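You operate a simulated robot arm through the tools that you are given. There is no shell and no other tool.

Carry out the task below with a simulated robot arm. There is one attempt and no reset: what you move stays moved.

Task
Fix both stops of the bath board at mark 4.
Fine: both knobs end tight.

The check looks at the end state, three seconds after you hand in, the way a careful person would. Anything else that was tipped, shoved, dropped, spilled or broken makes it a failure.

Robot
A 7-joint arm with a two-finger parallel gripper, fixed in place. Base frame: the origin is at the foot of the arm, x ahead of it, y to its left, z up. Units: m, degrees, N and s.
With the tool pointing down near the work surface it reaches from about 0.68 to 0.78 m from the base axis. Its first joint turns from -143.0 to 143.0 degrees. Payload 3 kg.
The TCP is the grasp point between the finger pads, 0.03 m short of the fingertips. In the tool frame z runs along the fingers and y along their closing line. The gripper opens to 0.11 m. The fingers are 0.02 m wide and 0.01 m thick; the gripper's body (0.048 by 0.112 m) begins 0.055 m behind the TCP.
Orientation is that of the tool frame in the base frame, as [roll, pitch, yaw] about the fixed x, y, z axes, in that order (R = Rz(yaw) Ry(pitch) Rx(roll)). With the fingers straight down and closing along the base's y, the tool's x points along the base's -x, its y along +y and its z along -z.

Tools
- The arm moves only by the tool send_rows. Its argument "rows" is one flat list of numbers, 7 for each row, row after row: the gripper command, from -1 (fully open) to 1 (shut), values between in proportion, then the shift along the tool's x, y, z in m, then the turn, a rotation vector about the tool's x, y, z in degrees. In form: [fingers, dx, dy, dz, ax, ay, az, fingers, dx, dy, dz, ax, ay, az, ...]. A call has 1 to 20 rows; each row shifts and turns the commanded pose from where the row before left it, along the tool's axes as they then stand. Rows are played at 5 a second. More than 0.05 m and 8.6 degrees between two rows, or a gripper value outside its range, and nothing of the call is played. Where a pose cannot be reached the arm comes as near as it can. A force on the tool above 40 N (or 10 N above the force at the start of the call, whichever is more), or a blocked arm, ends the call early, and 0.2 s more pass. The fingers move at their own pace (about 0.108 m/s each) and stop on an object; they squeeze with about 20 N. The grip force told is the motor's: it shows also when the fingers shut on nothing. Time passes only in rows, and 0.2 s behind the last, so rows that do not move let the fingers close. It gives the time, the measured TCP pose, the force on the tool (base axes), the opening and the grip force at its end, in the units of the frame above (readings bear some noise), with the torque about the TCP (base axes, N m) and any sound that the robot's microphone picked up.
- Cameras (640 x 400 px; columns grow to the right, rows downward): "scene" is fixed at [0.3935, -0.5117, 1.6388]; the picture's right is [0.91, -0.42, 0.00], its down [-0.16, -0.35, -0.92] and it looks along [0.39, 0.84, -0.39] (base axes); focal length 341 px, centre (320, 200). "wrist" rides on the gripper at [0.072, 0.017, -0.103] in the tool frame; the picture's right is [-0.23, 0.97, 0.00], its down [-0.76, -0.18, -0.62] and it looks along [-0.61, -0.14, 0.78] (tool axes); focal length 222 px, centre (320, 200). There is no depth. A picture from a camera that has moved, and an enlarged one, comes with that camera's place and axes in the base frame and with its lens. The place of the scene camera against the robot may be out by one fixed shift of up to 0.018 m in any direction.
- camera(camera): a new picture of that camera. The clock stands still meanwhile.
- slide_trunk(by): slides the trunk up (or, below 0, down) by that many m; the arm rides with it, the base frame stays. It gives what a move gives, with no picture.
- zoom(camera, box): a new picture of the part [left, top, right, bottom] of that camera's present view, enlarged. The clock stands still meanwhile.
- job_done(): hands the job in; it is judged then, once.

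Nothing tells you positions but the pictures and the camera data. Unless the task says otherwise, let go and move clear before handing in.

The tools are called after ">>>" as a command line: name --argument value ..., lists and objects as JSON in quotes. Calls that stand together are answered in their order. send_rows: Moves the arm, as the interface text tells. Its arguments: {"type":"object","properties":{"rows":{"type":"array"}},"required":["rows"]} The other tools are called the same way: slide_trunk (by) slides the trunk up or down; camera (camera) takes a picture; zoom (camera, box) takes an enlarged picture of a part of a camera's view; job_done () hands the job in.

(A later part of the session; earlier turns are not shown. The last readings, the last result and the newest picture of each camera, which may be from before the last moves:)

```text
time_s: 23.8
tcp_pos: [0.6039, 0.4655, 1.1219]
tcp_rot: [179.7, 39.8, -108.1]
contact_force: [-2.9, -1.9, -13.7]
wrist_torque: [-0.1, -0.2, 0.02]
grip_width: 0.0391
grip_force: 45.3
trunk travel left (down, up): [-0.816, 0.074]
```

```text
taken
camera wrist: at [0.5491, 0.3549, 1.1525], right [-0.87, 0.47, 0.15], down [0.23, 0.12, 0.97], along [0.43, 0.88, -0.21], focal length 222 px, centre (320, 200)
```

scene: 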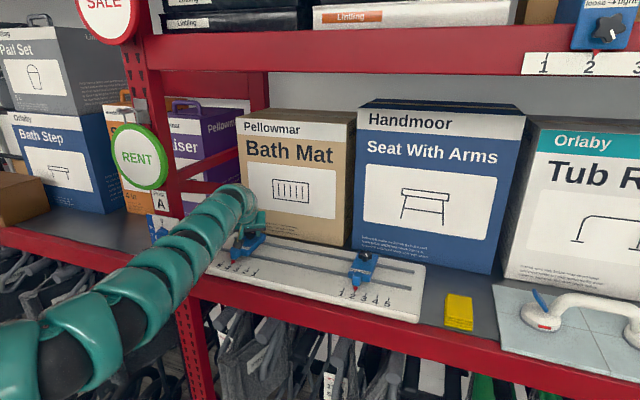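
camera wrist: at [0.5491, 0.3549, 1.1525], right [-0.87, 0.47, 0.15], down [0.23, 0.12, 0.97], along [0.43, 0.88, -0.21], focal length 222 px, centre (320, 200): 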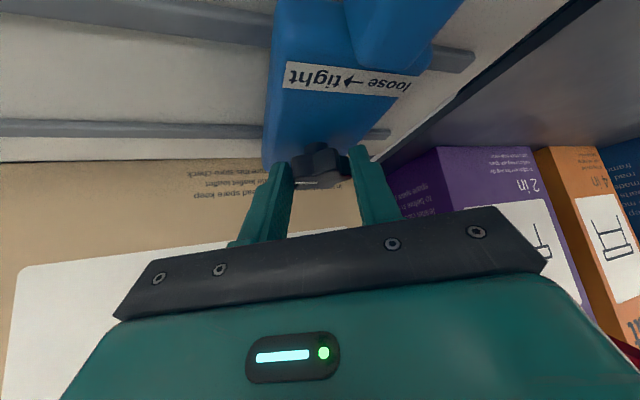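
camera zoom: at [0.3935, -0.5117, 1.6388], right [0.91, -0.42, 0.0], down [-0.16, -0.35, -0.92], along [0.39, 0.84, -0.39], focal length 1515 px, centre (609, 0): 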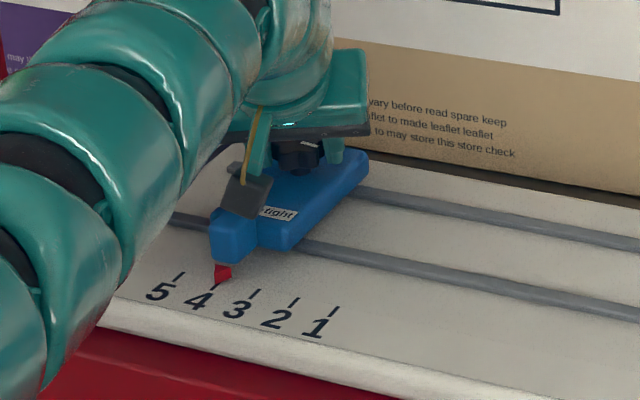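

The pointer is close to mark 4. I'll zoom in tightly to check alignment, since the tool also shows a small upward pull to relieve.

>>> zoom --camera "scene" --box '[215, 240, 275, 280]'

```text
10.00 times, centred on (245, 260) of scene
camera zoom: at [0.3935, -0.5117, 1.6388], right [0.91, -0.42, 0.0], down [-0.16, -0.35, -0.92], along [0.39, 0.84, -0.39], focal length 3409 px, centre (1070, -400)
```

zoom: 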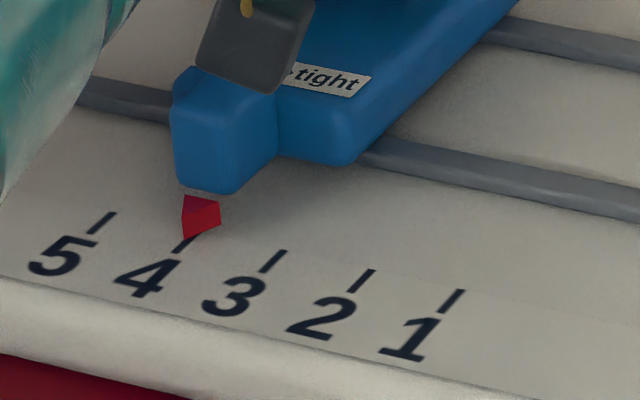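

The pointer is within about 1–2 mm of mark 4. I'll let go gently, back the hand off along its axis and look from the wrist camera to verify before tightening.

>>> send_rows --rows '[0.2, 0, 0, 0, 0, 0, 0, -0.1, 0, 0, 0, 0, 0, 0, -0.6, 0, 0, 0, 0, 0, 0, -0.6, 0, 0, -0.02, 0, 0, 0, -0.6, 0, 0, -0.02, 0, 0, 0]'

>>> camera --camera "wrist"

>>> zoom --camera "scene" --box '[215, 240, 275, 280]'

```text
time_s: 25.0
tcp_pos: [0.5934, 0.4422, 1.1531]
tcp_rot: [179.8, 40.2, -108.2]
contact_force: [0.4, 0.2, 0.5]
wrist_torque: [-0.03, -0.03, 0.0]
grip_width: 0.0879
grip_force: 0.1
trunk travel left (down, up): [-0.816, 0.074]
```

```text
taken
camera wrist: at [0.5396, 0.3298, 1.1851], right [-0.87, 0.47, 0.15], down [0.23, 0.12, 0.97], along [0.43, 0.88, -0.21], focal length 222 px, centre (320, 200)
```

wrist: 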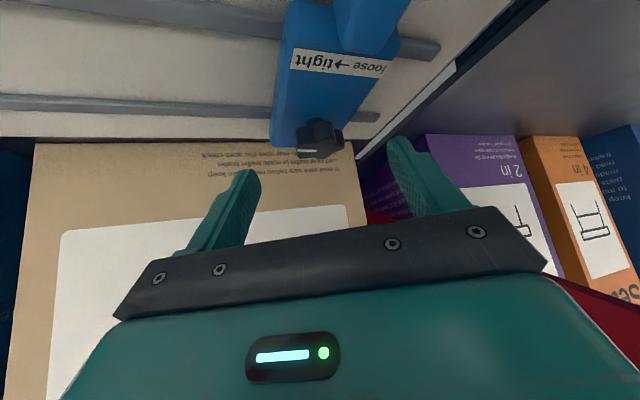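

```text
10.00 times, centred on (245, 260) of scene
camera zoom: at [0.3935, -0.5117, 1.6388], right [0.91, -0.42, 0.0], down [-0.16, -0.35, -0.92], along [0.39, 0.84, -0.39], focal length 3409 px, centre (1070, -400)
```

zoom: 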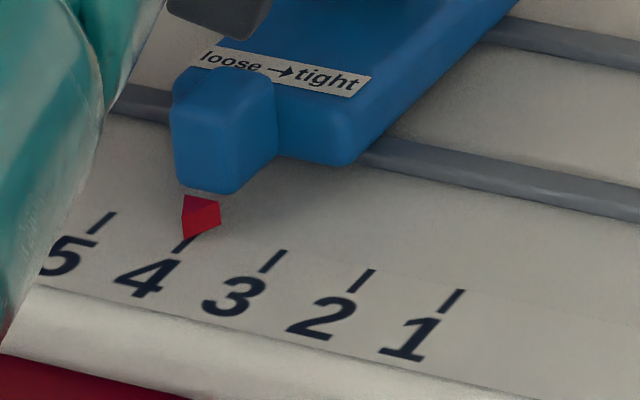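

The pointer sits on the mark-4 tick to within about a millimetre, and the stop stayed put after release. Next I check the knob's lobe angle to plan the tightening grip.

>>> zoom --camera "wrist" --box '[240, 80, 400, 180]'

```text
4.00 times, centred on (320, 130) of wrist
camera zoom: at [0.5396, 0.3298, 1.1851], right [-0.87, 0.47, 0.15], down [0.23, 0.12, 0.97], along [0.43, 0.88, -0.21], focal length 888 px, centre (320, 480)
```

zoom: 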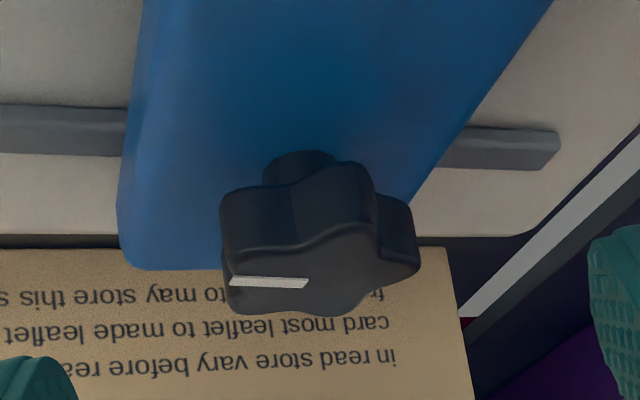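

The knob line now points to about -50° as expected. I'll swing the open hand 36° counter-clockwise around the knob axis so the tightening sweep has room.

>>> send_rows --rows '[-0.6, -0.0002, -0.0049, 0.0002, -4.65, 0, -5.5, -0.6, -0.0002, -0.0049, 0.0002, -4.65, 0, -5.5, -0.6, -0.0002, -0.0049, 0.0002, -4.65, 0, -5.5, -0.6, -0.0002, -0.0049, 0.0002, -4.65, 0, -5.5, -0.6, -0.0002, -0.0049, 0.0002, -4.65, 0, -5.5, -0.6, 0, 0, 0, 0, 0, 0]'

>>> camera --camera "scene"

>>> zoom --camera "wrist" --box '[220, 70, 420, 195]'

```text
time_s: 26.4
tcp_pos: [0.6095, 0.4398, 1.1528]
tcp_rot: [179.9, 40.0, -82.9]
contact_force: [-0.7, -0.1, 0.9]
wrist_torque: [0.01, -0.03, -0.01]
grip_width: 0.0881
grip_force: 0.0
out of reach, approached as far as the arm can: row 4, 5
trunk travel left (down, up): [-0.816, 0.074]
```

```text
taken
```

scene: 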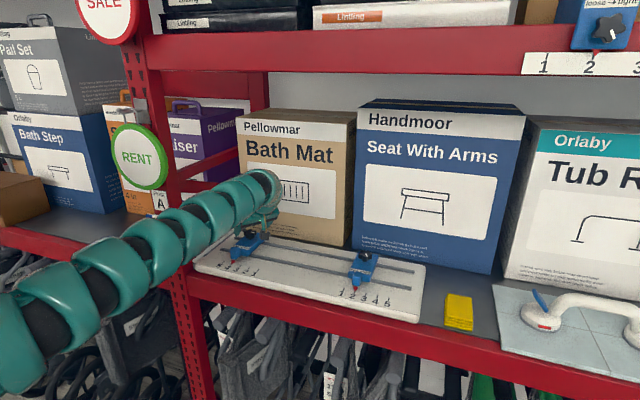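

```text
3.20 times, centred on (320, 132) of wrist
camera zoom: at [0.608, 0.3155, 1.184], right [-0.99, 0.05, 0.15], down [0.16, 0.2, 0.97], along [0.02, 0.98, -0.21], focal length 711 px, centre (320, 416)
```

zoom: 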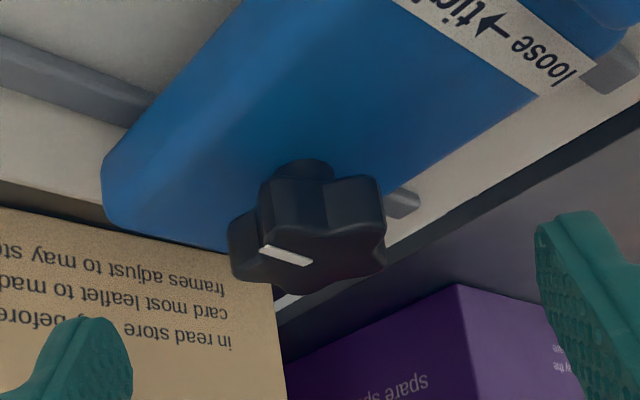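

The hand can only swing to about 97° there, so I'll go back to the earlier angle and tighten in two shorter sweeps. I rotate back, move in over the knob and close.

>>> send_rows --rows '[-0.6, -0.0002, 0.0043, 0.0002, 4.04, 0, 4.81, -0.6, -0.0002, 0.0043, 0.0002, 4.04, 0, 4.81, -0.6, -0.0002, 0.0043, 0.0002, 4.04, 0, 4.81, -0.6, -0.0002, 0.0043, 0.0002, 4.04, 0, 4.81, -0.6, 0.0005, -0.0005, 0.0202, 0, 0, 0, -0.6, 0.0005, -0.0005, 0.0202, 0, 0, 0, -0.6, 0, 0, 0, 0, 0, 0]'

>>> zoom --camera "wrist" --box '[220, 90, 440, 230]'

```text
time_s: 28.0
tcp_pos: [0.6022, 0.4643, 1.1204]
tcp_rot: [179.9, 39.8, -108.0]
contact_force: [-0.5, -0.6, 0.5]
wrist_torque: [0.02, 0.01, -0.01]
grip_width: 0.088
grip_force: 0.2
trunk travel left (down, up): [-0.816, 0.074]
```

```text
2.86 times, centred on (330, 160) of wrist
camera zoom: at [0.549, 0.352, 1.1519], right [-0.87, 0.47, 0.15], down [0.23, 0.12, 0.97], along [0.43, 0.88, -0.21], focal length 635 px, centre (291, 314)
```

zoom: 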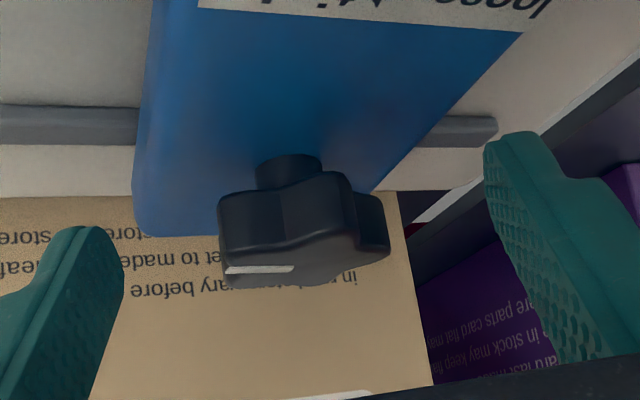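

The knob is well placed between the fingers; I nudge 1 mm to match the earlier grip so the loose stop won't be shifted, and close.

>>> send_rows --rows '[-0.2, -0.001, -0.0012, 0, 0, 0, 0, 0.1, 0, 0, 0, 0, 0, 0, 0.25, 0, 0, 0, 0, 0, 0, 1, 0, 0, 0, 0, 0, 0, 1, 0, 0, 0, 0, 0, 0]'

>>> zoom --camera "scene" --box '[215, 240, 275, 280]'

>>> zoom --camera "wrist" --box '[220, 90, 440, 230]'

```text
time_s: 29.2
tcp_pos: [0.6026, 0.4631, 1.1213]
tcp_rot: [179.9, 39.9, -107.8]
contact_force: [-2.2, -0.2, -1.8]
wrist_torque: [-0.07, 0.01, 0.05]
grip_width: 0.0388
grip_force: 45.1
trunk travel left (down, up): [-0.816, 0.074]
```

```text
10.00 times, centred on (245, 260) of scene
camera zoom: at [0.3935, -0.5117, 1.6388], right [0.91, -0.42, 0.0], down [-0.16, -0.35, -0.92], along [0.39, 0.84, -0.39], focal length 3409 px, centre (1070, -400)
```

zoom: 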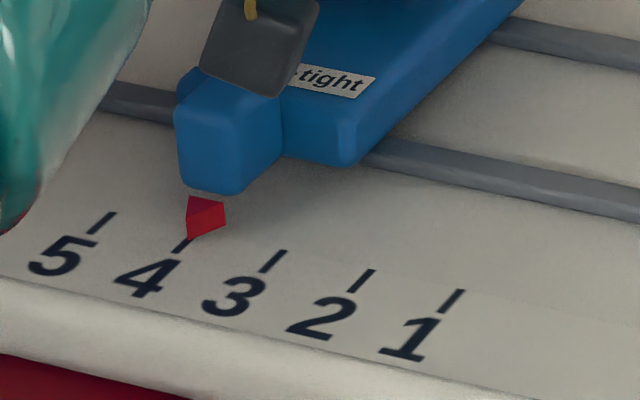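

```text
2.86 times, centred on (330, 160) of wrist
camera zoom: at [0.5497, 0.3527, 1.1525], right [-0.87, 0.47, 0.15], down [0.23, 0.12, 0.97], along [0.43, 0.88, -0.21], focal length 635 px, centre (291, 314)
```

zoom: 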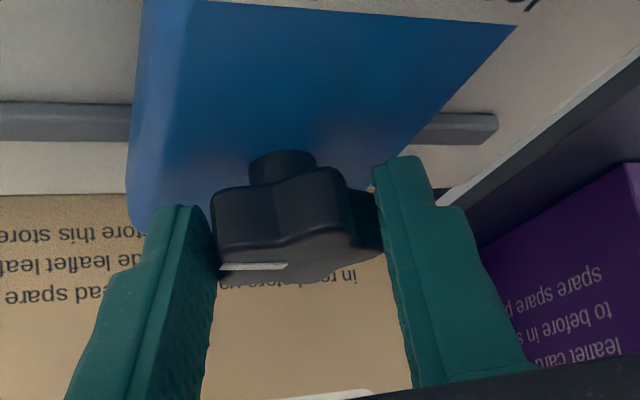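

Closing shifted the loose stop by roughly a millimetre. I'll zoom in on both pointers to judge alignment precisely, using the untouched right one as a reference for the pointer's shape.

>>> zoom --camera "scene" --box '[225, 254, 249, 270]'

>>> zoom --camera "scene" --box '[343, 284, 367, 300]'

```text
16.00 times, centred on (237, 262) of scene
camera zoom: at [0.3935, -0.5117, 1.6388], right [0.91, -0.42, 0.0], down [-0.16, -0.35, -0.92], along [0.39, 0.84, -0.39], focal length 5455 px, centre (1648, -792)
```

zoom: 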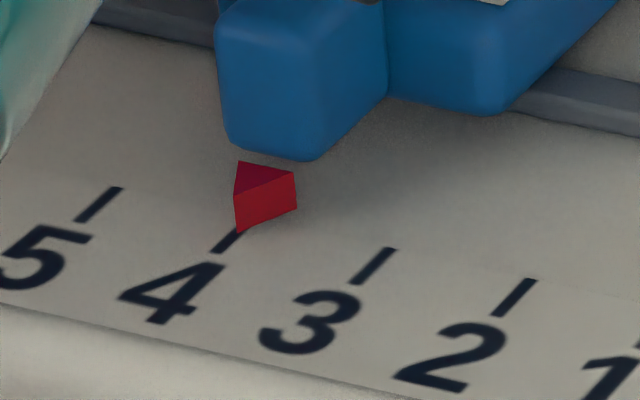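

```text
16.00 times, centred on (355, 292) of scene
camera zoom: at [0.3935, -0.5117, 1.6388], right [0.91, -0.42, 0.0], down [-0.16, -0.35, -0.92], along [0.39, 0.84, -0.39], focal length 5455 px, centre (-240, -1272)
```

zoom: 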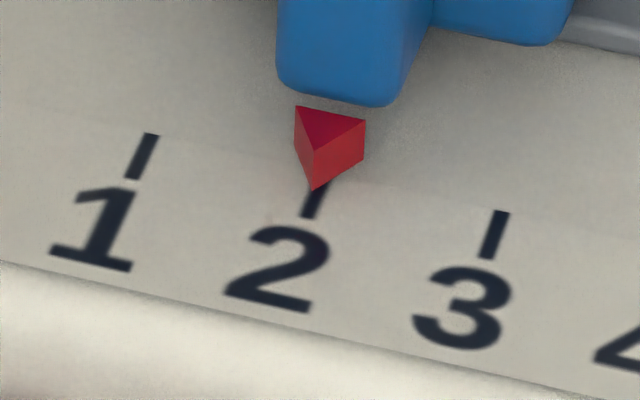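

By comparing with the untouched right pointer (whose tip floats about 3 mm above the board), the left one is really still ~3 mm short of mark 4. I nudge it 3 mm further along the rail.

>>> send_rows --rows '[1, -0.0005, 0.00135, 0.00044, 0, 0, 0, 1, -0.0005, 0.00135, 0.00044, 0, 0, 0, 1, 0, 0, 0, 0, 0, 0]'

>>> zoom --camera "scene" --box '[225, 254, 249, 270]'

```text
time_s: 30.0
tcp_pos: [0.6015, 0.4667, 1.1205]
tcp_rot: [180.0, 39.8, -107.9]
contact_force: [-1.9, -3.5, -3.6]
wrist_torque: [0.15, -0.19, -0.01]
grip_width: 0.039
grip_force: 44.9
trunk travel left (down, up): [-0.816, 0.074]
```

```text
16.00 times, centred on (237, 262) of scene
camera zoom: at [0.3935, -0.5117, 1.6388], right [0.91, -0.42, 0.0], down [-0.16, -0.35, -0.92], along [0.39, 0.84, -0.39], focal length 5455 px, centre (1648, -792)
```

zoom: 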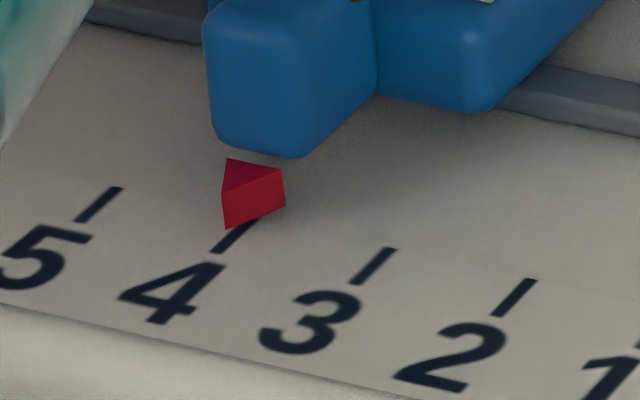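

The pointer now shows the same apparent offset as the stops did at mark 2, so it's on mark 4. I start tightening clockwise, 36° to begin with.

>>> send_rows --rows '[1, 0, 0.0016, 0, 4.63, 0, 5.52, 1, 0, 0.0016, 0, 4.63, 0, 5.52, 1, 0, 0.0016, 0, 4.63, 0, 5.52, 1, 0, 0.0016, 0, 4.63, 0, 5.52, 1, 0, 0.0016, 0, 4.63, 0, 5.52]'

>>> zoom --camera "scene" --box '[225, 254, 249, 270]'

>>> camera --camera "scene"

>>> zoom --camera "wrist" --box '[220, 90, 440, 230]'

```text
time_s: 31.2
tcp_pos: [0.5958, 0.4707, 1.1205]
tcp_rot: [179.9, 39.8, -144.1]
contact_force: [-1.3, -0.1, -4.0]
wrist_torque: [-0.37, 0.77, 0.03]
grip_width: 0.0393
grip_force: 45.2
trunk travel left (down, up): [-0.816, 0.074]
```

```text
16.00 times, centred on (237, 262) of scene
camera zoom: at [0.3935, -0.5117, 1.6388], right [0.91, -0.42, 0.0], down [-0.16, -0.35, -0.92], along [0.39, 0.84, -0.39], focal length 5455 px, centre (1648, -792)
```

zoom: 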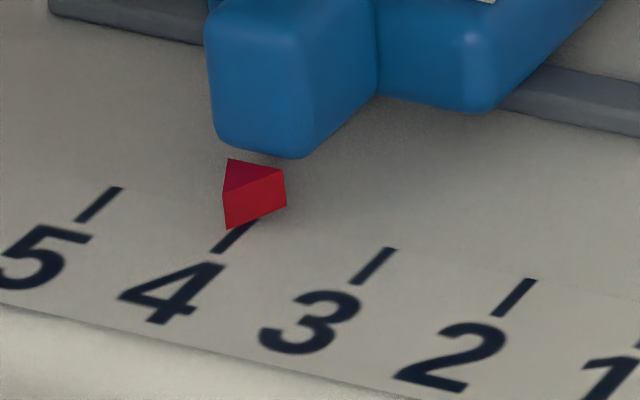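

```text
taken
```

scene: 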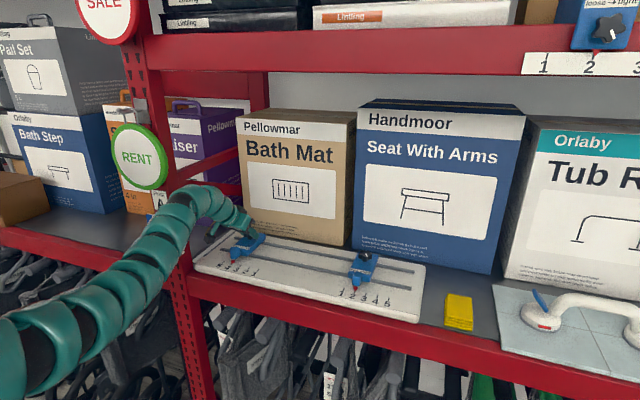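

```text
2.86 times, centred on (330, 160) of wrist
camera zoom: at [0.4862, 0.4122, 1.1527], right [-0.43, 0.89, 0.15], down [0.25, -0.04, 0.97], along [0.87, 0.45, -0.21], focal length 635 px, centre (291, 314)
```

zoom: 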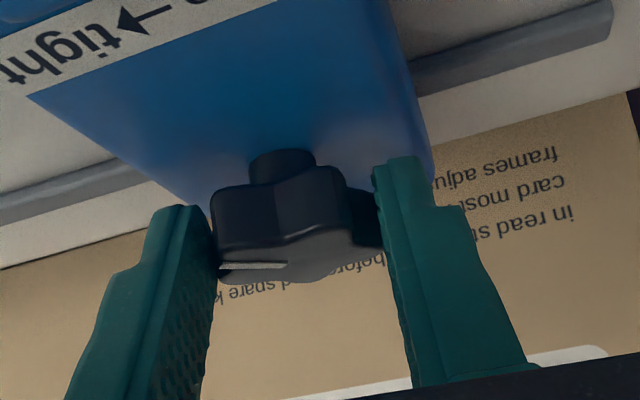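

Torque is still low and the stop holds its place; the tight position is about 12° further, but the arm would near the post. I'll re-grip: open, back off slightly, swing 36° counter-clockwise, and close again.

>>> send_rows --rows '[0.2, 0, 0, 0, 0, 0, 0, -0.2, 0, 0, 0, 0, 0, 0, -0.6, 0, 0, -0.005, 0, 0, 0, -0.6, 0, 0, -0.01, 0, 0, 0, -0.6, -0.0001, -0.0028, 0.0001, -4.63, 0, -5.52, -0.6, -0.0001, -0.0028, 0.0001, -4.63, 0, -5.52, -0.6, -0.0001, -0.0028, 0.0001, -4.63, 0, -5.52, -0.6, -0.0001, -0.0028, 0.0001, -4.63, 0, -5.52, -0.6, -0.0001, -0.0028, 0.0001, -4.63, 0, -5.52, -0.6, 0, 0, 0, 0, 0, 0]'

>>> zoom --camera "wrist" --box '[220, 90, 440, 230]'

>>> zoom --camera "scene" --box '[225, 254, 249, 270]'

```text
time_s: 33.4
tcp_pos: [0.5993, 0.4564, 1.1325]
tcp_rot: [179.9, 40.1, -107.9]
contact_force: [-0.8, 0.4, 0.7]
wrist_torque: [0.01, -0.02, 0.02]
grip_width: 0.0879
grip_force: 0.0
trunk travel left (down, up): [-0.816, 0.074]
```

```text
2.86 times, centred on (330, 160) of wrist
camera zoom: at [0.5446, 0.345, 1.1642], right [-0.87, 0.46, 0.15], down [0.23, 0.12, 0.97], along [0.43, 0.88, -0.21], focal length 635 px, centre (291, 314)
```

zoom: 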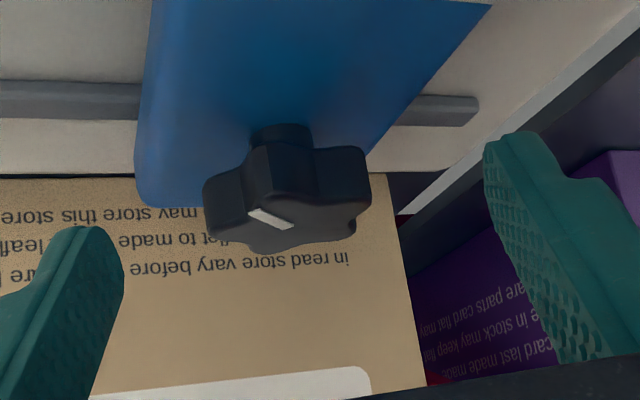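

```text
16.00 times, centred on (237, 262) of scene
camera zoom: at [0.3935, -0.5117, 1.6388], right [0.91, -0.42, 0.0], down [-0.16, -0.35, -0.92], along [0.39, 0.84, -0.39], focal length 5455 px, centre (1648, -792)
```

zoom: 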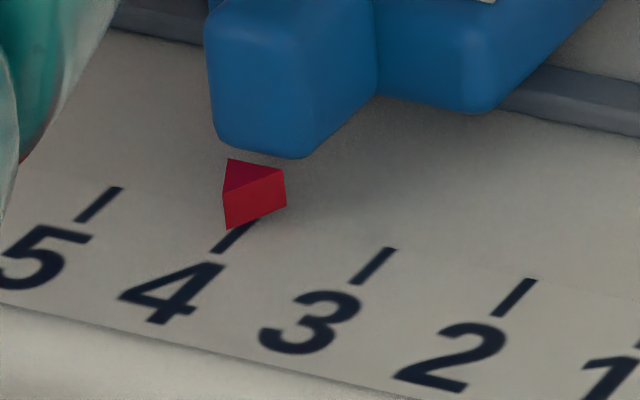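

The stop held still and the knob is centred within a millimetre. I move back in and close.

>>> send_rows --rows '[-0.6, 0, -0.0007, 0.015, 0, 0, 0, -0.2, 0, 0, 0, 0, 0, 0, 0.1, 0, 0, 0, 0, 0, 0, 0.25, 0, 0, 0, 0, 0, 0, 1, 0, 0, 0, 0, 0, 0, 1, 0, 0, 0, 0, 0, 0]'

>>> zoom --camera "wrist" --box '[220, 90, 440, 230]'

>>> zoom --camera "scene" --box '[225, 254, 249, 270]'

```text
time_s: 34.8
tcp_pos: [0.6013, 0.4652, 1.1222]
tcp_rot: [179.8, 39.8, -108.1]
contact_force: [-1.9, 0.7, -2.3]
wrist_torque: [0.39, -0.14, 0.03]
grip_width: 0.0395
grip_force: 44.9
trunk travel left (down, up): [-0.816, 0.074]
```

```text
2.86 times, centred on (330, 160) of wrist
camera zoom: at [0.548, 0.3538, 1.1525], right [-0.87, 0.47, 0.15], down [0.23, 0.12, 0.97], along [0.43, 0.88, -0.21], focal length 635 px, centre (291, 314)
```

zoom: 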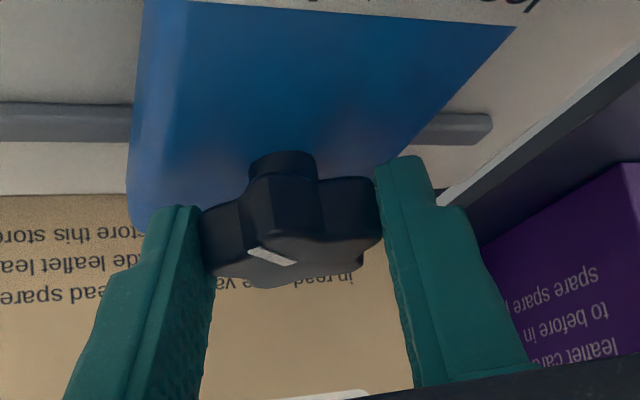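

```text
16.00 times, centred on (237, 262) of scene
camera zoom: at [0.3935, -0.5117, 1.6388], right [0.91, -0.42, 0.0], down [-0.16, -0.35, -0.92], along [0.39, 0.84, -0.39], focal length 5455 px, centre (1648, -792)
```

zoom: 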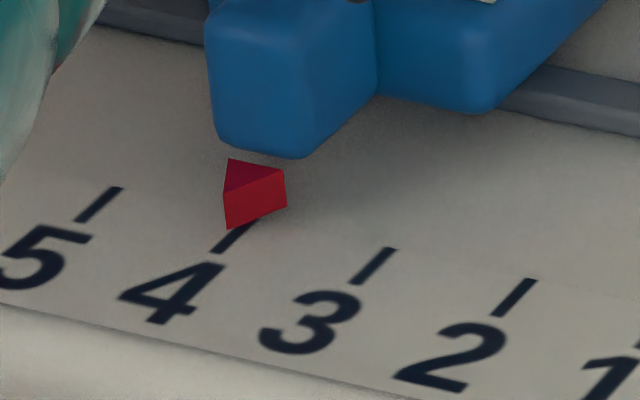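

The grip is good and the pointer unchanged. Now the second tightening sweep, in steps with the torque watched.

>>> send_rows --rows '[1, 0, 0.0013, 0, 3.86, 0, 4.6, 1, 0, 0.0013, 0, 3.86, 0, 4.6]'

>>> send_rows --rows '[1, 0, 0.0013, 0, 3.86, 0, 4.6]'

>>> zoom --camera "wrist" --box '[220, 90, 440, 230]'

```text
time_s: 35.4
tcp_pos: [0.5989, 0.466, 1.1204]
tcp_rot: [179.9, 39.9, -120.0]
contact_force: [-3.9, 0.5, -0.8]
wrist_torque: [-1.07, 0.05, 0.02]
grip_width: 0.0397
grip_force: 44.8
trunk travel left (down, up): [-0.816, 0.074]
```

```text
time_s: 35.8
tcp_pos: [0.598, 0.4657, 1.1212]
tcp_rot: [180.0, 40.0, -125.9]
contact_force: [-4.6, 0.3, -2.7]
wrist_torque: [-0.13, -0.31, 0.6]
grip_width: 0.0397
grip_force: 44.7
trunk travel left (down, up): [-0.816, 0.074]
```

```text
2.86 times, centred on (330, 160) of wrist
camera zoom: at [0.5127, 0.3779, 1.1524], right [-0.69, 0.71, 0.15], down [0.25, 0.04, 0.97], along [0.68, 0.7, -0.21], focal length 635 px, centre (291, 314)
```

zoom: 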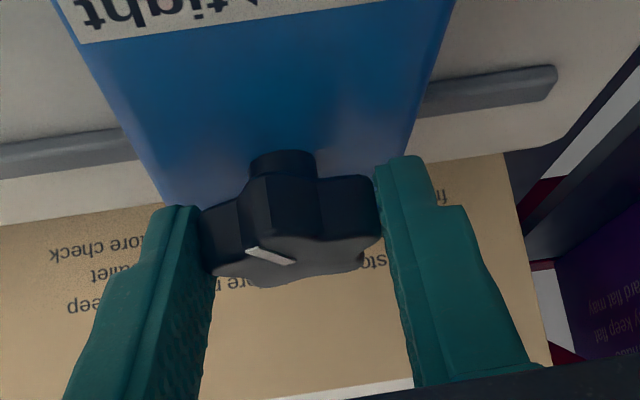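

Resistance is rising (0.6 N·m) just past the original tight angle. I continue in small steps.

>>> send_rows --rows '[1, 0, 0.0013, 0, 3.86, 0, 4.6]'

>>> zoom --camera "wrist" --box '[220, 90, 440, 230]'

```text
time_s: 36.2
tcp_pos: [0.5968, 0.4678, 1.1217]
tcp_rot: [-179.9, 40.0, -132.0]
contact_force: [-2.9, 2.9, -0.8]
wrist_torque: [-0.52, -0.16, 0.35]
grip_width: 0.0395
grip_force: 45.6
trunk travel left (down, up): [-0.816, 0.074]
```

```text
2.86 times, centred on (330, 160) of wrist
camera zoom: at [0.5028, 0.3882, 1.1528], right [-0.61, 0.78, 0.15], down [0.26, 0.02, 0.97], along [0.75, 0.62, -0.21], focal length 635 px, centre (291, 314)
```

zoom: 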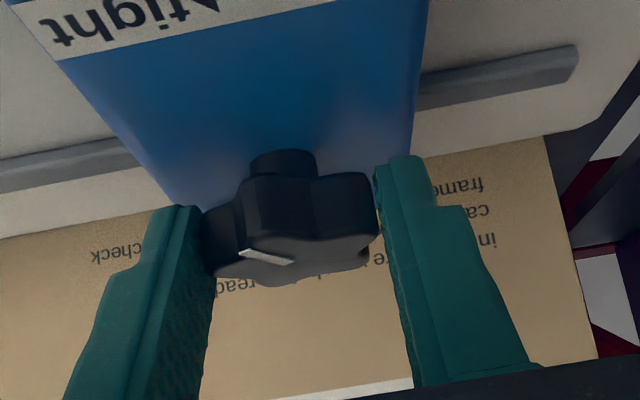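

The fingers began to slip around the knob, its white line back at its original angle (about -104°). I'll turn a little more to confirm it has reached its stop.

>>> send_rows --rows '[1, 0, 0.0013, 0, 3.86, 0, 4.6]'

>>> zoom --camera "wrist" --box '[220, 90, 440, 230]'

>>> zoom --camera "scene" --box '[225, 254, 249, 270]'

```text
time_s: 36.6
tcp_pos: [0.5962, 0.4695, 1.1211]
tcp_rot: [-179.9, 39.9, -138.0]
contact_force: [-5.2, 3.9, -0.3]
wrist_torque: [-0.55, -0.13, 0.24]
grip_width: 0.0392
grip_force: 45.0
trunk travel left (down, up): [-0.816, 0.074]
```

```text
2.86 times, centred on (330, 160) of wrist
camera zoom: at [0.4942, 0.3994, 1.1528], right [-0.52, 0.84, 0.15], down [0.26, -0.01, 0.97], along [0.81, 0.54, -0.21], focal length 635 px, centre (291, 314)
```

zoom: 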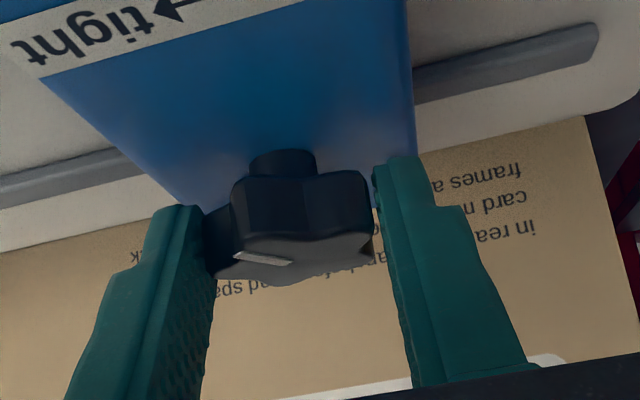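

```text
16.00 times, centred on (237, 262) of scene
camera zoom: at [0.3935, -0.5117, 1.6388], right [0.91, -0.42, 0.0], down [-0.16, -0.35, -0.92], along [0.39, 0.84, -0.39], focal length 5455 px, centre (1648, -792)
```

zoom: 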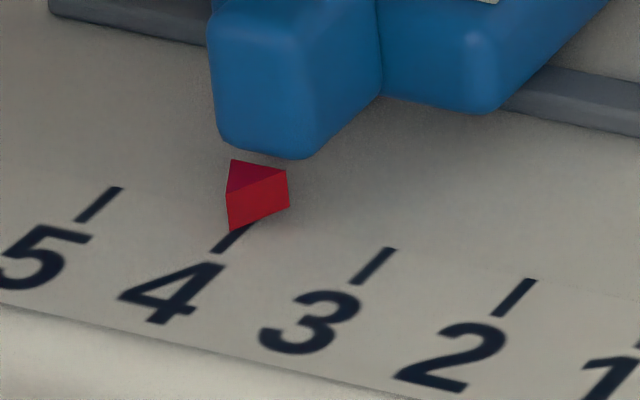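

The knob no longer turns while the fingers slip, so it appears to be at its tight stop, and the pointer is still on mark 4. I'll re-grip squarely on the lobes once more and apply a firm final turn to confirm.

>>> send_rows --rows '[0.2, 0, 0, 0, 0, 0, 0, -0.2, 0, 0, 0, 0, 0, 0, -0.2, 0, 0, -0.004, 0, 0, 0, -0.2, 0, -0.0018, 0, -4.82, 0, -5.75, -0.2, 0, -0.0018, 0, -4.82, 0, -5.75, -0.2, 0, 0, 0.004, 0, 0, 0, 0.2, 0, 0, 0, 0, 0, 0, 1, 0, 0, 0, 0, 0, 0, 1, 0, 0, 0, 0, 0, 0]'

>>> zoom --camera "wrist" --box '[220, 90, 440, 230]'

```text
time_s: 38.6
tcp_pos: [0.5993, 0.4664, 1.1198]
tcp_rot: [179.9, 39.8, -123.1]
contact_force: [-0.6, -0.6, -0.6]
wrist_torque: [-0.04, 0.07, 0.05]
grip_width: 0.0395
grip_force: 44.6
trunk travel left (down, up): [-0.816, 0.074]
```

```text
2.86 times, centred on (330, 160) of wrist
camera zoom: at [0.5183, 0.3729, 1.1525], right [-0.72, 0.68, 0.15], down [0.25, 0.06, 0.97], along [0.64, 0.73, -0.21], focal length 635 px, centre (291, 314)
```

zoom: 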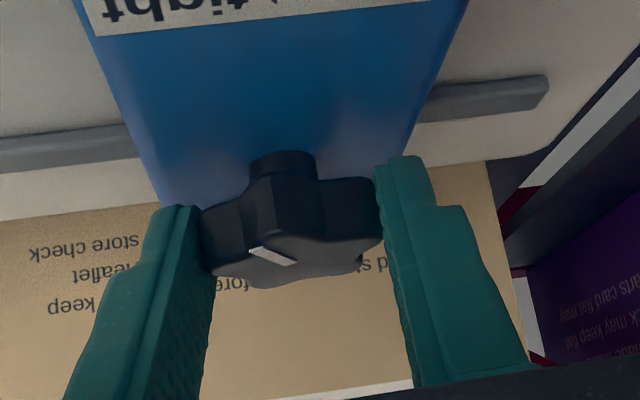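

The grip is square. Now a firm clockwise turn in two small steps.

>>> send_rows --rows '[1, 0, 0.0009, 0, 2.57, 0, 3.06]'

>>> send_rows --rows '[1, 0, 0.0009, 0, 2.57, 0, 3.06]'

>>> zoom --camera "wrist" --box '[220, 90, 440, 230]'

>>> zoom --camera "scene" --box '[225, 254, 249, 270]'

```text
time_s: 39.0
tcp_pos: [0.5985, 0.4675, 1.1213]
tcp_rot: [179.8, 39.9, -127.2]
contact_force: [0.0, 1.4, -1.8]
wrist_torque: [-0.21, -0.25, 0.56]
grip_width: 0.0399
grip_force: 45.5
trunk travel left (down, up): [-0.816, 0.074]
```

```text
time_s: 39.4
tcp_pos: [0.5984, 0.4681, 1.1212]
tcp_rot: [179.9, 40.0, -131.1]
contact_force: [-0.5, 0.3, -4.3]
wrist_torque: [-0.25, -0.37, 0.34]
grip_width: 0.0397
grip_force: 44.9
trunk travel left (down, up): [-0.816, 0.074]
```

```text
2.86 times, centred on (330, 160) of wrist
camera zoom: at [0.5049, 0.3864, 1.1525], right [-0.62, 0.77, 0.15], down [0.26, 0.02, 0.97], along [0.74, 0.64, -0.21], focal length 635 px, centre (291, 314)
```

zoom: 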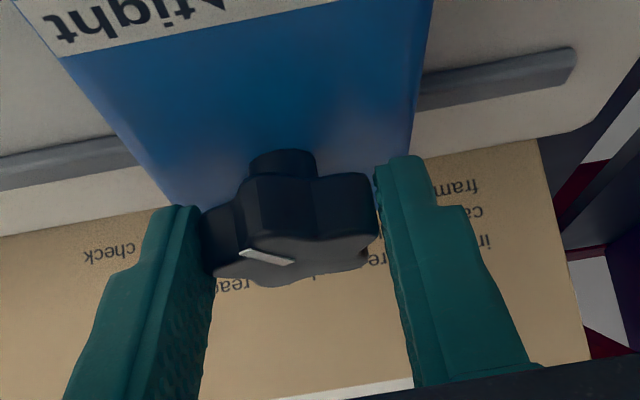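

```text
16.00 times, centred on (237, 262) of scene
camera zoom: at [0.3935, -0.5117, 1.6388], right [0.91, -0.42, 0.0], down [-0.16, -0.35, -0.92], along [0.39, 0.84, -0.39], focal length 5455 px, centre (1648, -792)
```

zoom: 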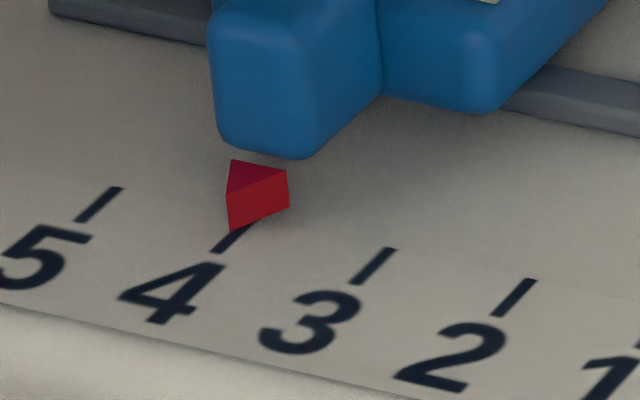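

The knob resists firmly and only the fingers slip, so it's tight. A tiny 2 mm sideways tug will confirm the stop is clamped.

>>> send_rows --rows '[1, 0, 0.002, 0, 0, 0, 0, 1, 0, 0, 0, 0, 0, 0]'

>>> zoom --camera "scene" --box '[225, 254, 249, 270]'

```text
time_s: 40.0
tcp_pos: [0.5977, 0.468, 1.1212]
tcp_rot: [180.0, 39.9, -131.1]
contact_force: [3.1, -1.7, -1.0]
wrist_torque: [-0.18, 0.07, 0.04]
grip_width: 0.0396
grip_force: 44.7
trunk travel left (down, up): [-0.816, 0.074]
```

```text
16.00 times, centred on (237, 262) of scene
camera zoom: at [0.3935, -0.5117, 1.6388], right [0.91, -0.42, 0.0], down [-0.16, -0.35, -0.92], along [0.39, 0.84, -0.39], focal length 5455 px, centre (1648, -792)
```

zoom: 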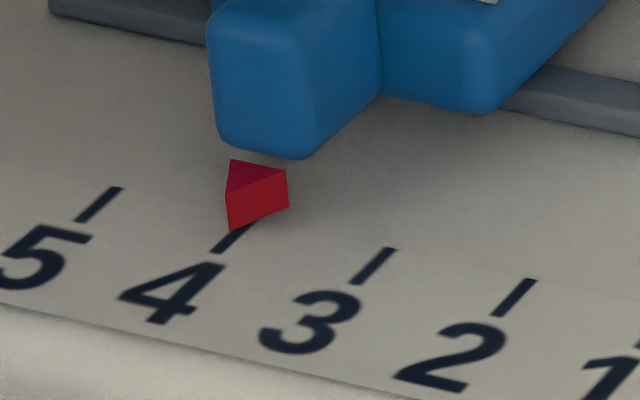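

The tool met resistance and the stop didn't move: the left stop is fixed at mark 4. I'll release and back the hand away.

>>> send_rows --rows '[1, 0, -0.0015, 0, 0, 0, 0, 0.2, 0, 0, 0, 0, 0, 0, -0.2, 0, 0, 0, 0, 0, 0, -0.6, 0, 0, 0, 0, 0, 0, -0.6, 0, 0, -0.02, 0, 0, 0, -0.6, 0, 0, -0.03, 0, 0, 0, -0.6, 0, 0, -0.02, 0, 0, 0]'

>>> zoom --camera "scene" --box '[195, 200, 315, 290]'

>>> zoom --camera "scene" --box '[225, 254, 249, 270]'

>>> camera --camera "wrist"

```text
time_s: 41.6
tcp_pos: [0.5683, 0.435, 1.1737]
tcp_rot: [179.9, 39.8, -131.0]
contact_force: [-0.3, 0.1, 0.9]
wrist_torque: [-0.02, -0.01, -0.02]
grip_width: 0.088
grip_force: 0.1
trunk travel left (down, up): [-0.816, 0.074]
```

```text
4.44 times, centred on (255, 245) of scene
camera zoom: at [0.3935, -0.5117, 1.6388], right [0.91, -0.42, 0.0], down [-0.16, -0.35, -0.92], along [0.39, 0.84, -0.39], focal length 1515 px, centre (609, 0)
```

zoom: 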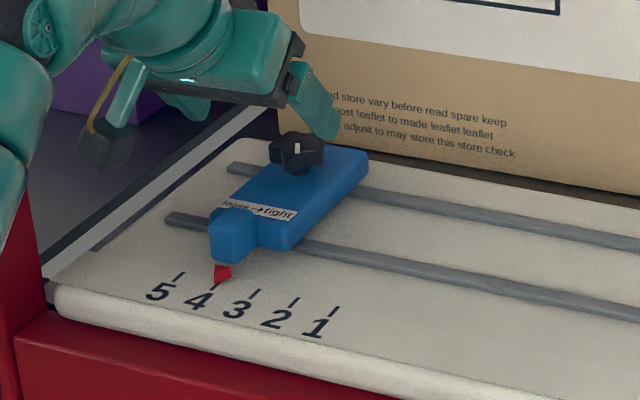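

```text
16.00 times, centred on (237, 262) of scene
camera zoom: at [0.3935, -0.5117, 1.6388], right [0.91, -0.42, 0.0], down [-0.16, -0.35, -0.92], along [0.39, 0.84, -0.39], focal length 5455 px, centre (1648, -792)
```

zoom: 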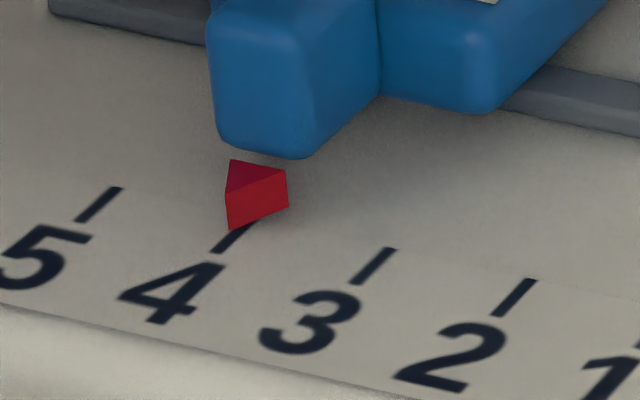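

```text
taken
camera wrist: at [0.4748, 0.3527, 1.205], right [-0.62, 0.77, 0.15], down [0.26, 0.02, 0.97], along [0.74, 0.64, -0.21], focal length 222 px, centre (320, 200)
```

wrist: 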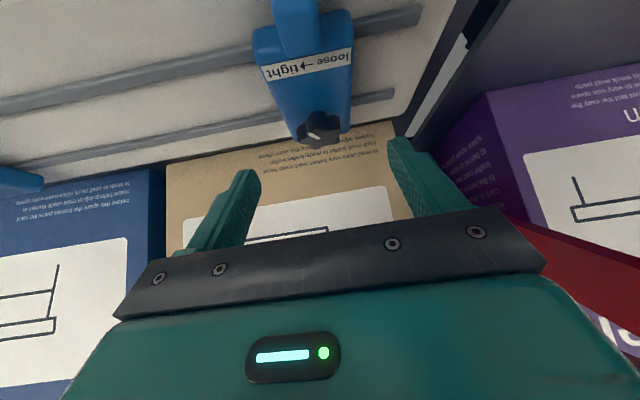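

The left stop reads mark 4 and its knob's line is back at the original angle. I'll pull back in front of the shelf and tip the wrist camera down for a parallax-free look at the left pointer.

>>> send_rows --rows '[-0.6, 0.019, 0.0017, -0.0158, 0, 0, 0, -0.6, 0.019, 0.0017, -0.0158, 0, 0, 0, -0.6, 0, 0, 0, 0, 8, 0, -0.6, 0, 0, 0, 0, 8, 0, -0.6, 0, 0, 0, 0, 8, 0]'

>>> camera --camera "wrist"

>>> camera --camera "scene"

```text
time_s: 42.8
tcp_pos: [0.5331, 0.3997, 1.1736]
tcp_rot: [179.9, 15.8, -131.0]
contact_force: [0.2, 0.5, 0.6]
wrist_torque: [0.01, 0.03, 0.02]
grip_width: 0.0881
grip_force: 0.0
trunk travel left (down, up): [-0.816, 0.074]
```

```text
taken
camera wrist: at [0.4555, 0.3357, 1.2526], right [-0.59, 0.8, 0.06], down [0.5, 0.31, 0.81], along [0.63, 0.51, -0.59], focal length 222 px, centre (320, 200)
```

wrist: 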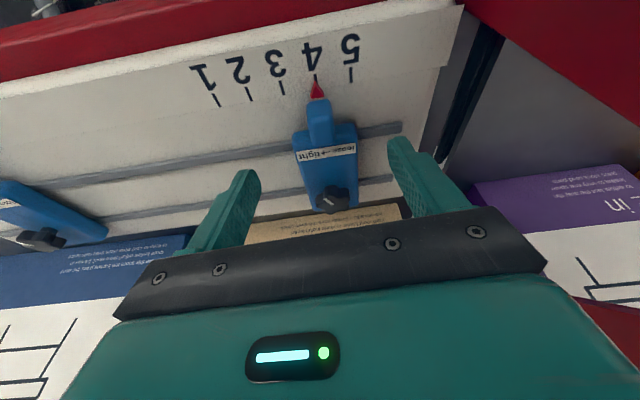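

```text
taken
```

scene: 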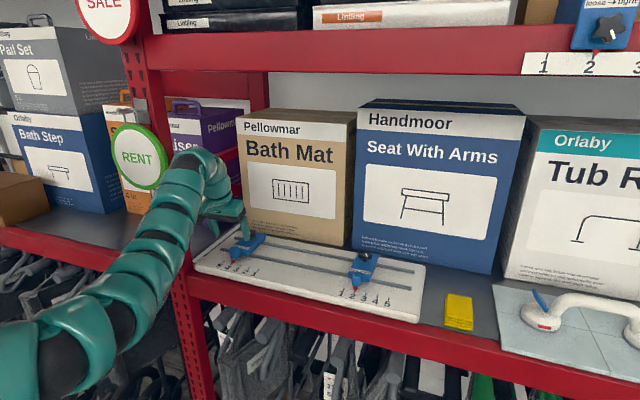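

The camera now looks straight along the pointer's direction. Zooming in on the left pointer and mark 4.

>>> zoom --camera "wrist" --box '[285, 60, 349, 100]'

```text
10.00 times, centred on (317, 80) of wrist
camera zoom: at [0.4555, 0.3357, 1.2526], right [-0.59, 0.8, 0.06], down [0.5, 0.31, 0.81], along [0.63, 0.51, -0.59], focal length 2221 px, centre (350, 1400)
```

zoom: 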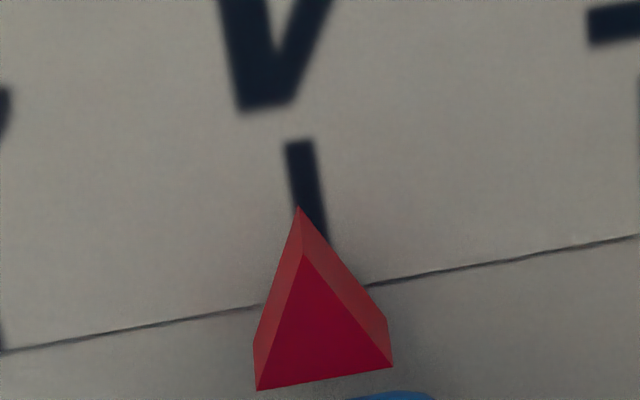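

From straight ahead the left pointer is within about 0.7 mm of mark 4 — good. Now I move over in front of the right stop, keeping above the stops, and turn the hand to face it.

>>> send_rows --rows '[-1, 0.0099, -0.0378, -0.0063, 0, 0, 0, -1, 0.0099, -0.0378, -0.0063, 0, 0, 0, -1, 0.0099, -0.0378, -0.0063, 0, 0, 0, -1, 0.0099, -0.0378, -0.0063, 0, 0, 0, -1, 0.0099, -0.0378, -0.0063, 0, 0, 0, -1, 0.0099, -0.0378, -0.0063, 0, 0, 0, -1, 0, 0, 0, 1.77, 0, 6.25, -1, 0, 0, 0, 1.77, 0, 6.25, -1, 0, 0, 0, 1.77, 0, 6.25, -1, 0, 0, 0, 1.77, 0, 6.25]'

>>> camera --camera "wrist"

>>> camera --camera "scene"

```text
time_s: 45.0
tcp_pos: [0.6605, 0.1984, 1.1946]
tcp_rot: [179.8, 15.9, -157.1]
contact_force: [0.6, 0.8, -0.7]
wrist_torque: [-0.02, -0.04, 0.01]
grip_width: 0.11
grip_force: 0.1
trunk travel left (down, up): [-0.816, 0.074]
```

```text
taken
camera wrist: at [0.5631, 0.1763, 1.2725], right [-0.18, 0.98, 0.06], down [0.59, 0.05, 0.81], along [0.79, 0.18, -0.59], focal length 222 px, centre (320, 200)
```

wrist: 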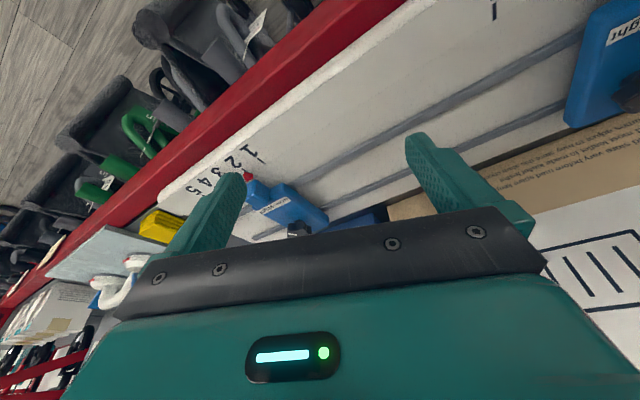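

```text
taken
```

scene: 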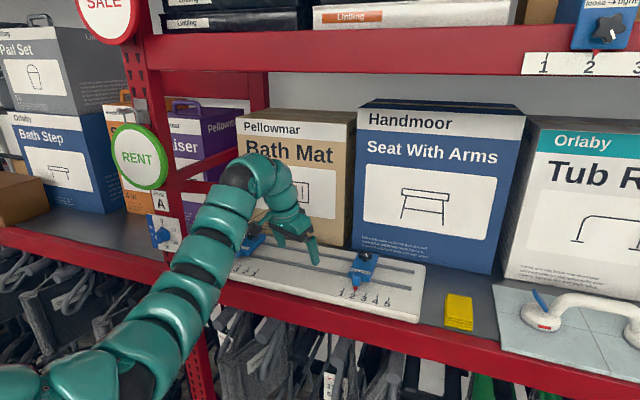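

I tilt the hand to 45° and extend toward the right knob, checking reach as I go.

>>> send_rows --rows '[-1, 0, 0, 0, 0, -7.3, 0, -1, 0, 0, 0, 0, -7.3, 0, -1, 0, 0, 0, 0, -7.3, 0, -1, 0, 0, 0, 0, -7.2, 0, -1, -0.0162, -0.0146, 0.0273, 0, 0, 0, -1, -0.0162, -0.0146, 0.0273, 0, 0, 0, -1, -0.0162, -0.0146, 0.0273, 0, 0, 0]'

>>> camera --camera "scene"

>>> camera --camera "wrist"

```text
time_s: 46.6
tcp_pos: [0.7633, 0.1941, 1.1675]
tcp_rot: [179.8, 44.9, -157.0]
contact_force: [-0.6, -0.9, -0.2]
wrist_torque: [-0.01, 0.0, 0.0]
grip_width: 0.1099
grip_force: 0.0
trunk travel left (down, up): [-0.816, 0.074]
```

```text
taken
```

scene: 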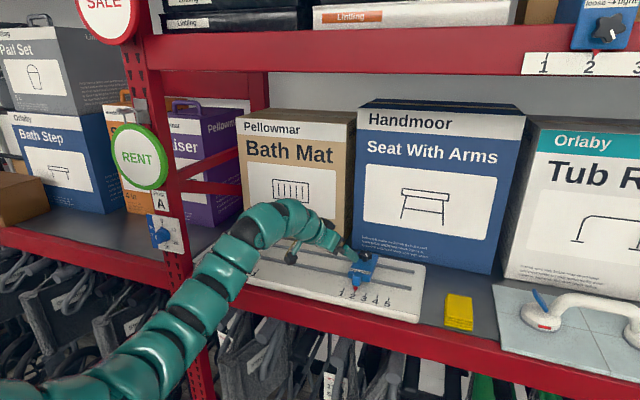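

```text
taken
camera wrist: at [0.642, 0.1608, 1.1891], right [-0.23, 0.96, 0.16], down [0.16, -0.13, 0.98], along [0.96, 0.25, -0.13], focal length 222 px, centre (320, 200)
```

wrist: 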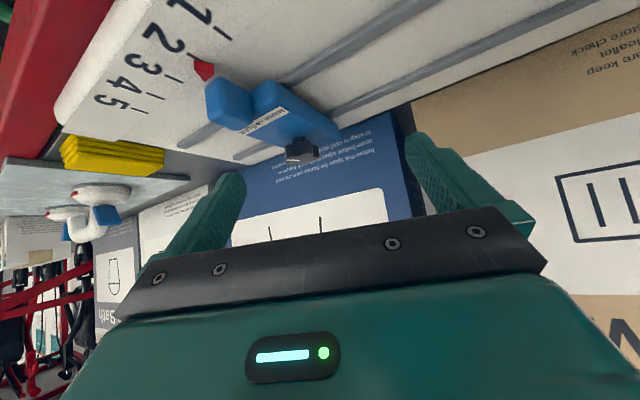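

Reach is fine so far. I zoom on the right knob from here and then go on to the pre-grip point.

>>> zoom --camera "wrist" --box '[240, 90, 400, 190]'

>>> send_rows --rows '[-1, -0.0162, -0.0146, 0.0273, 0, 0, 0, -1, -0.0162, -0.0146, 0.02, 0, 0, 0]'

>>> camera --camera "wrist"

>>> zoom --camera "wrist" --box '[240, 90, 400, 190]'

>>> camera --camera "scene"

```text
4.00 times, centred on (320, 140) of wrist
camera zoom: at [0.642, 0.1608, 1.1891], right [-0.23, 0.96, 0.16], down [0.16, -0.13, 0.98], along [0.96, 0.25, -0.13], focal length 888 px, centre (320, 440)
```

zoom: 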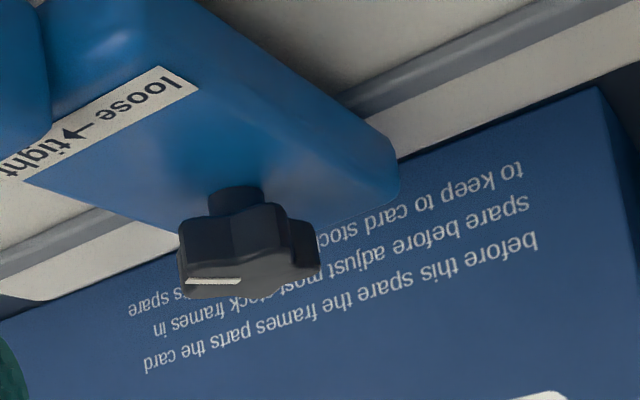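

```text
time_s: 47.2
tcp_pos: [0.825, 0.1899, 1.1596]
tcp_rot: [179.8, 44.9, -157.1]
contact_force: [0.1, 0.2, -0.1]
wrist_torque: [0.0, 0.01, 0.04]
grip_width: 0.1099
grip_force: 0.1
trunk travel left (down, up): [-0.816, 0.074]
```

```text
taken
camera wrist: at [0.7042, 0.1568, 1.1799], right [-0.23, 0.96, 0.16], down [0.16, -0.13, 0.98], along [0.96, 0.25, -0.13], focal length 222 px, centre (320, 200)
```

wrist: 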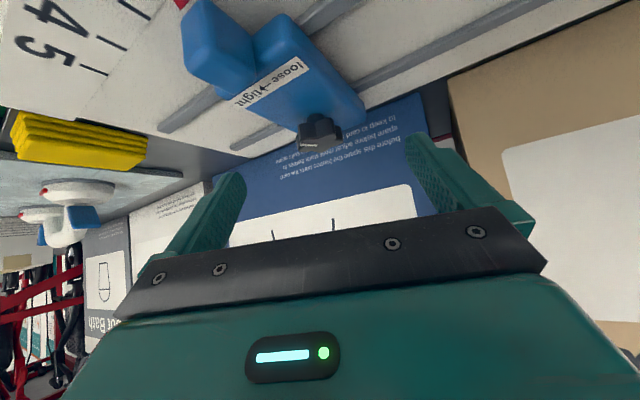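

```text
4.00 times, centred on (320, 140) of wrist
camera zoom: at [0.7042, 0.1568, 1.1799], right [-0.23, 0.96, 0.16], down [0.16, -0.13, 0.98], along [0.96, 0.25, -0.13], focal length 888 px, centre (320, 440)
```

zoom: 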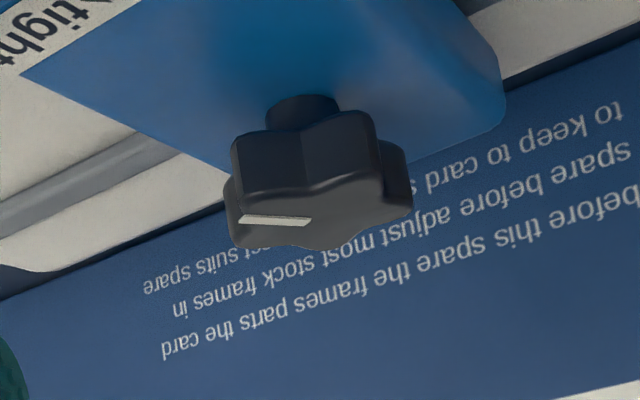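

```text
taken
```

scene: 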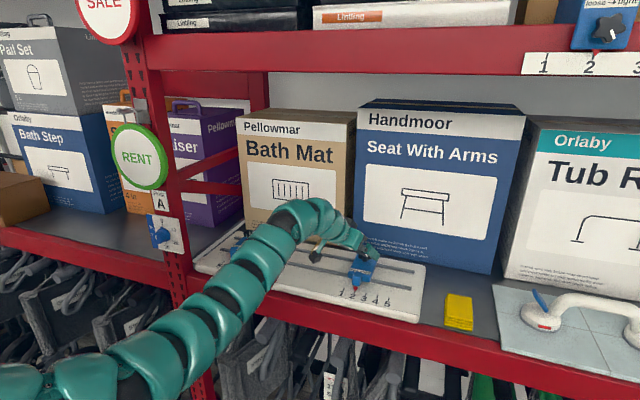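

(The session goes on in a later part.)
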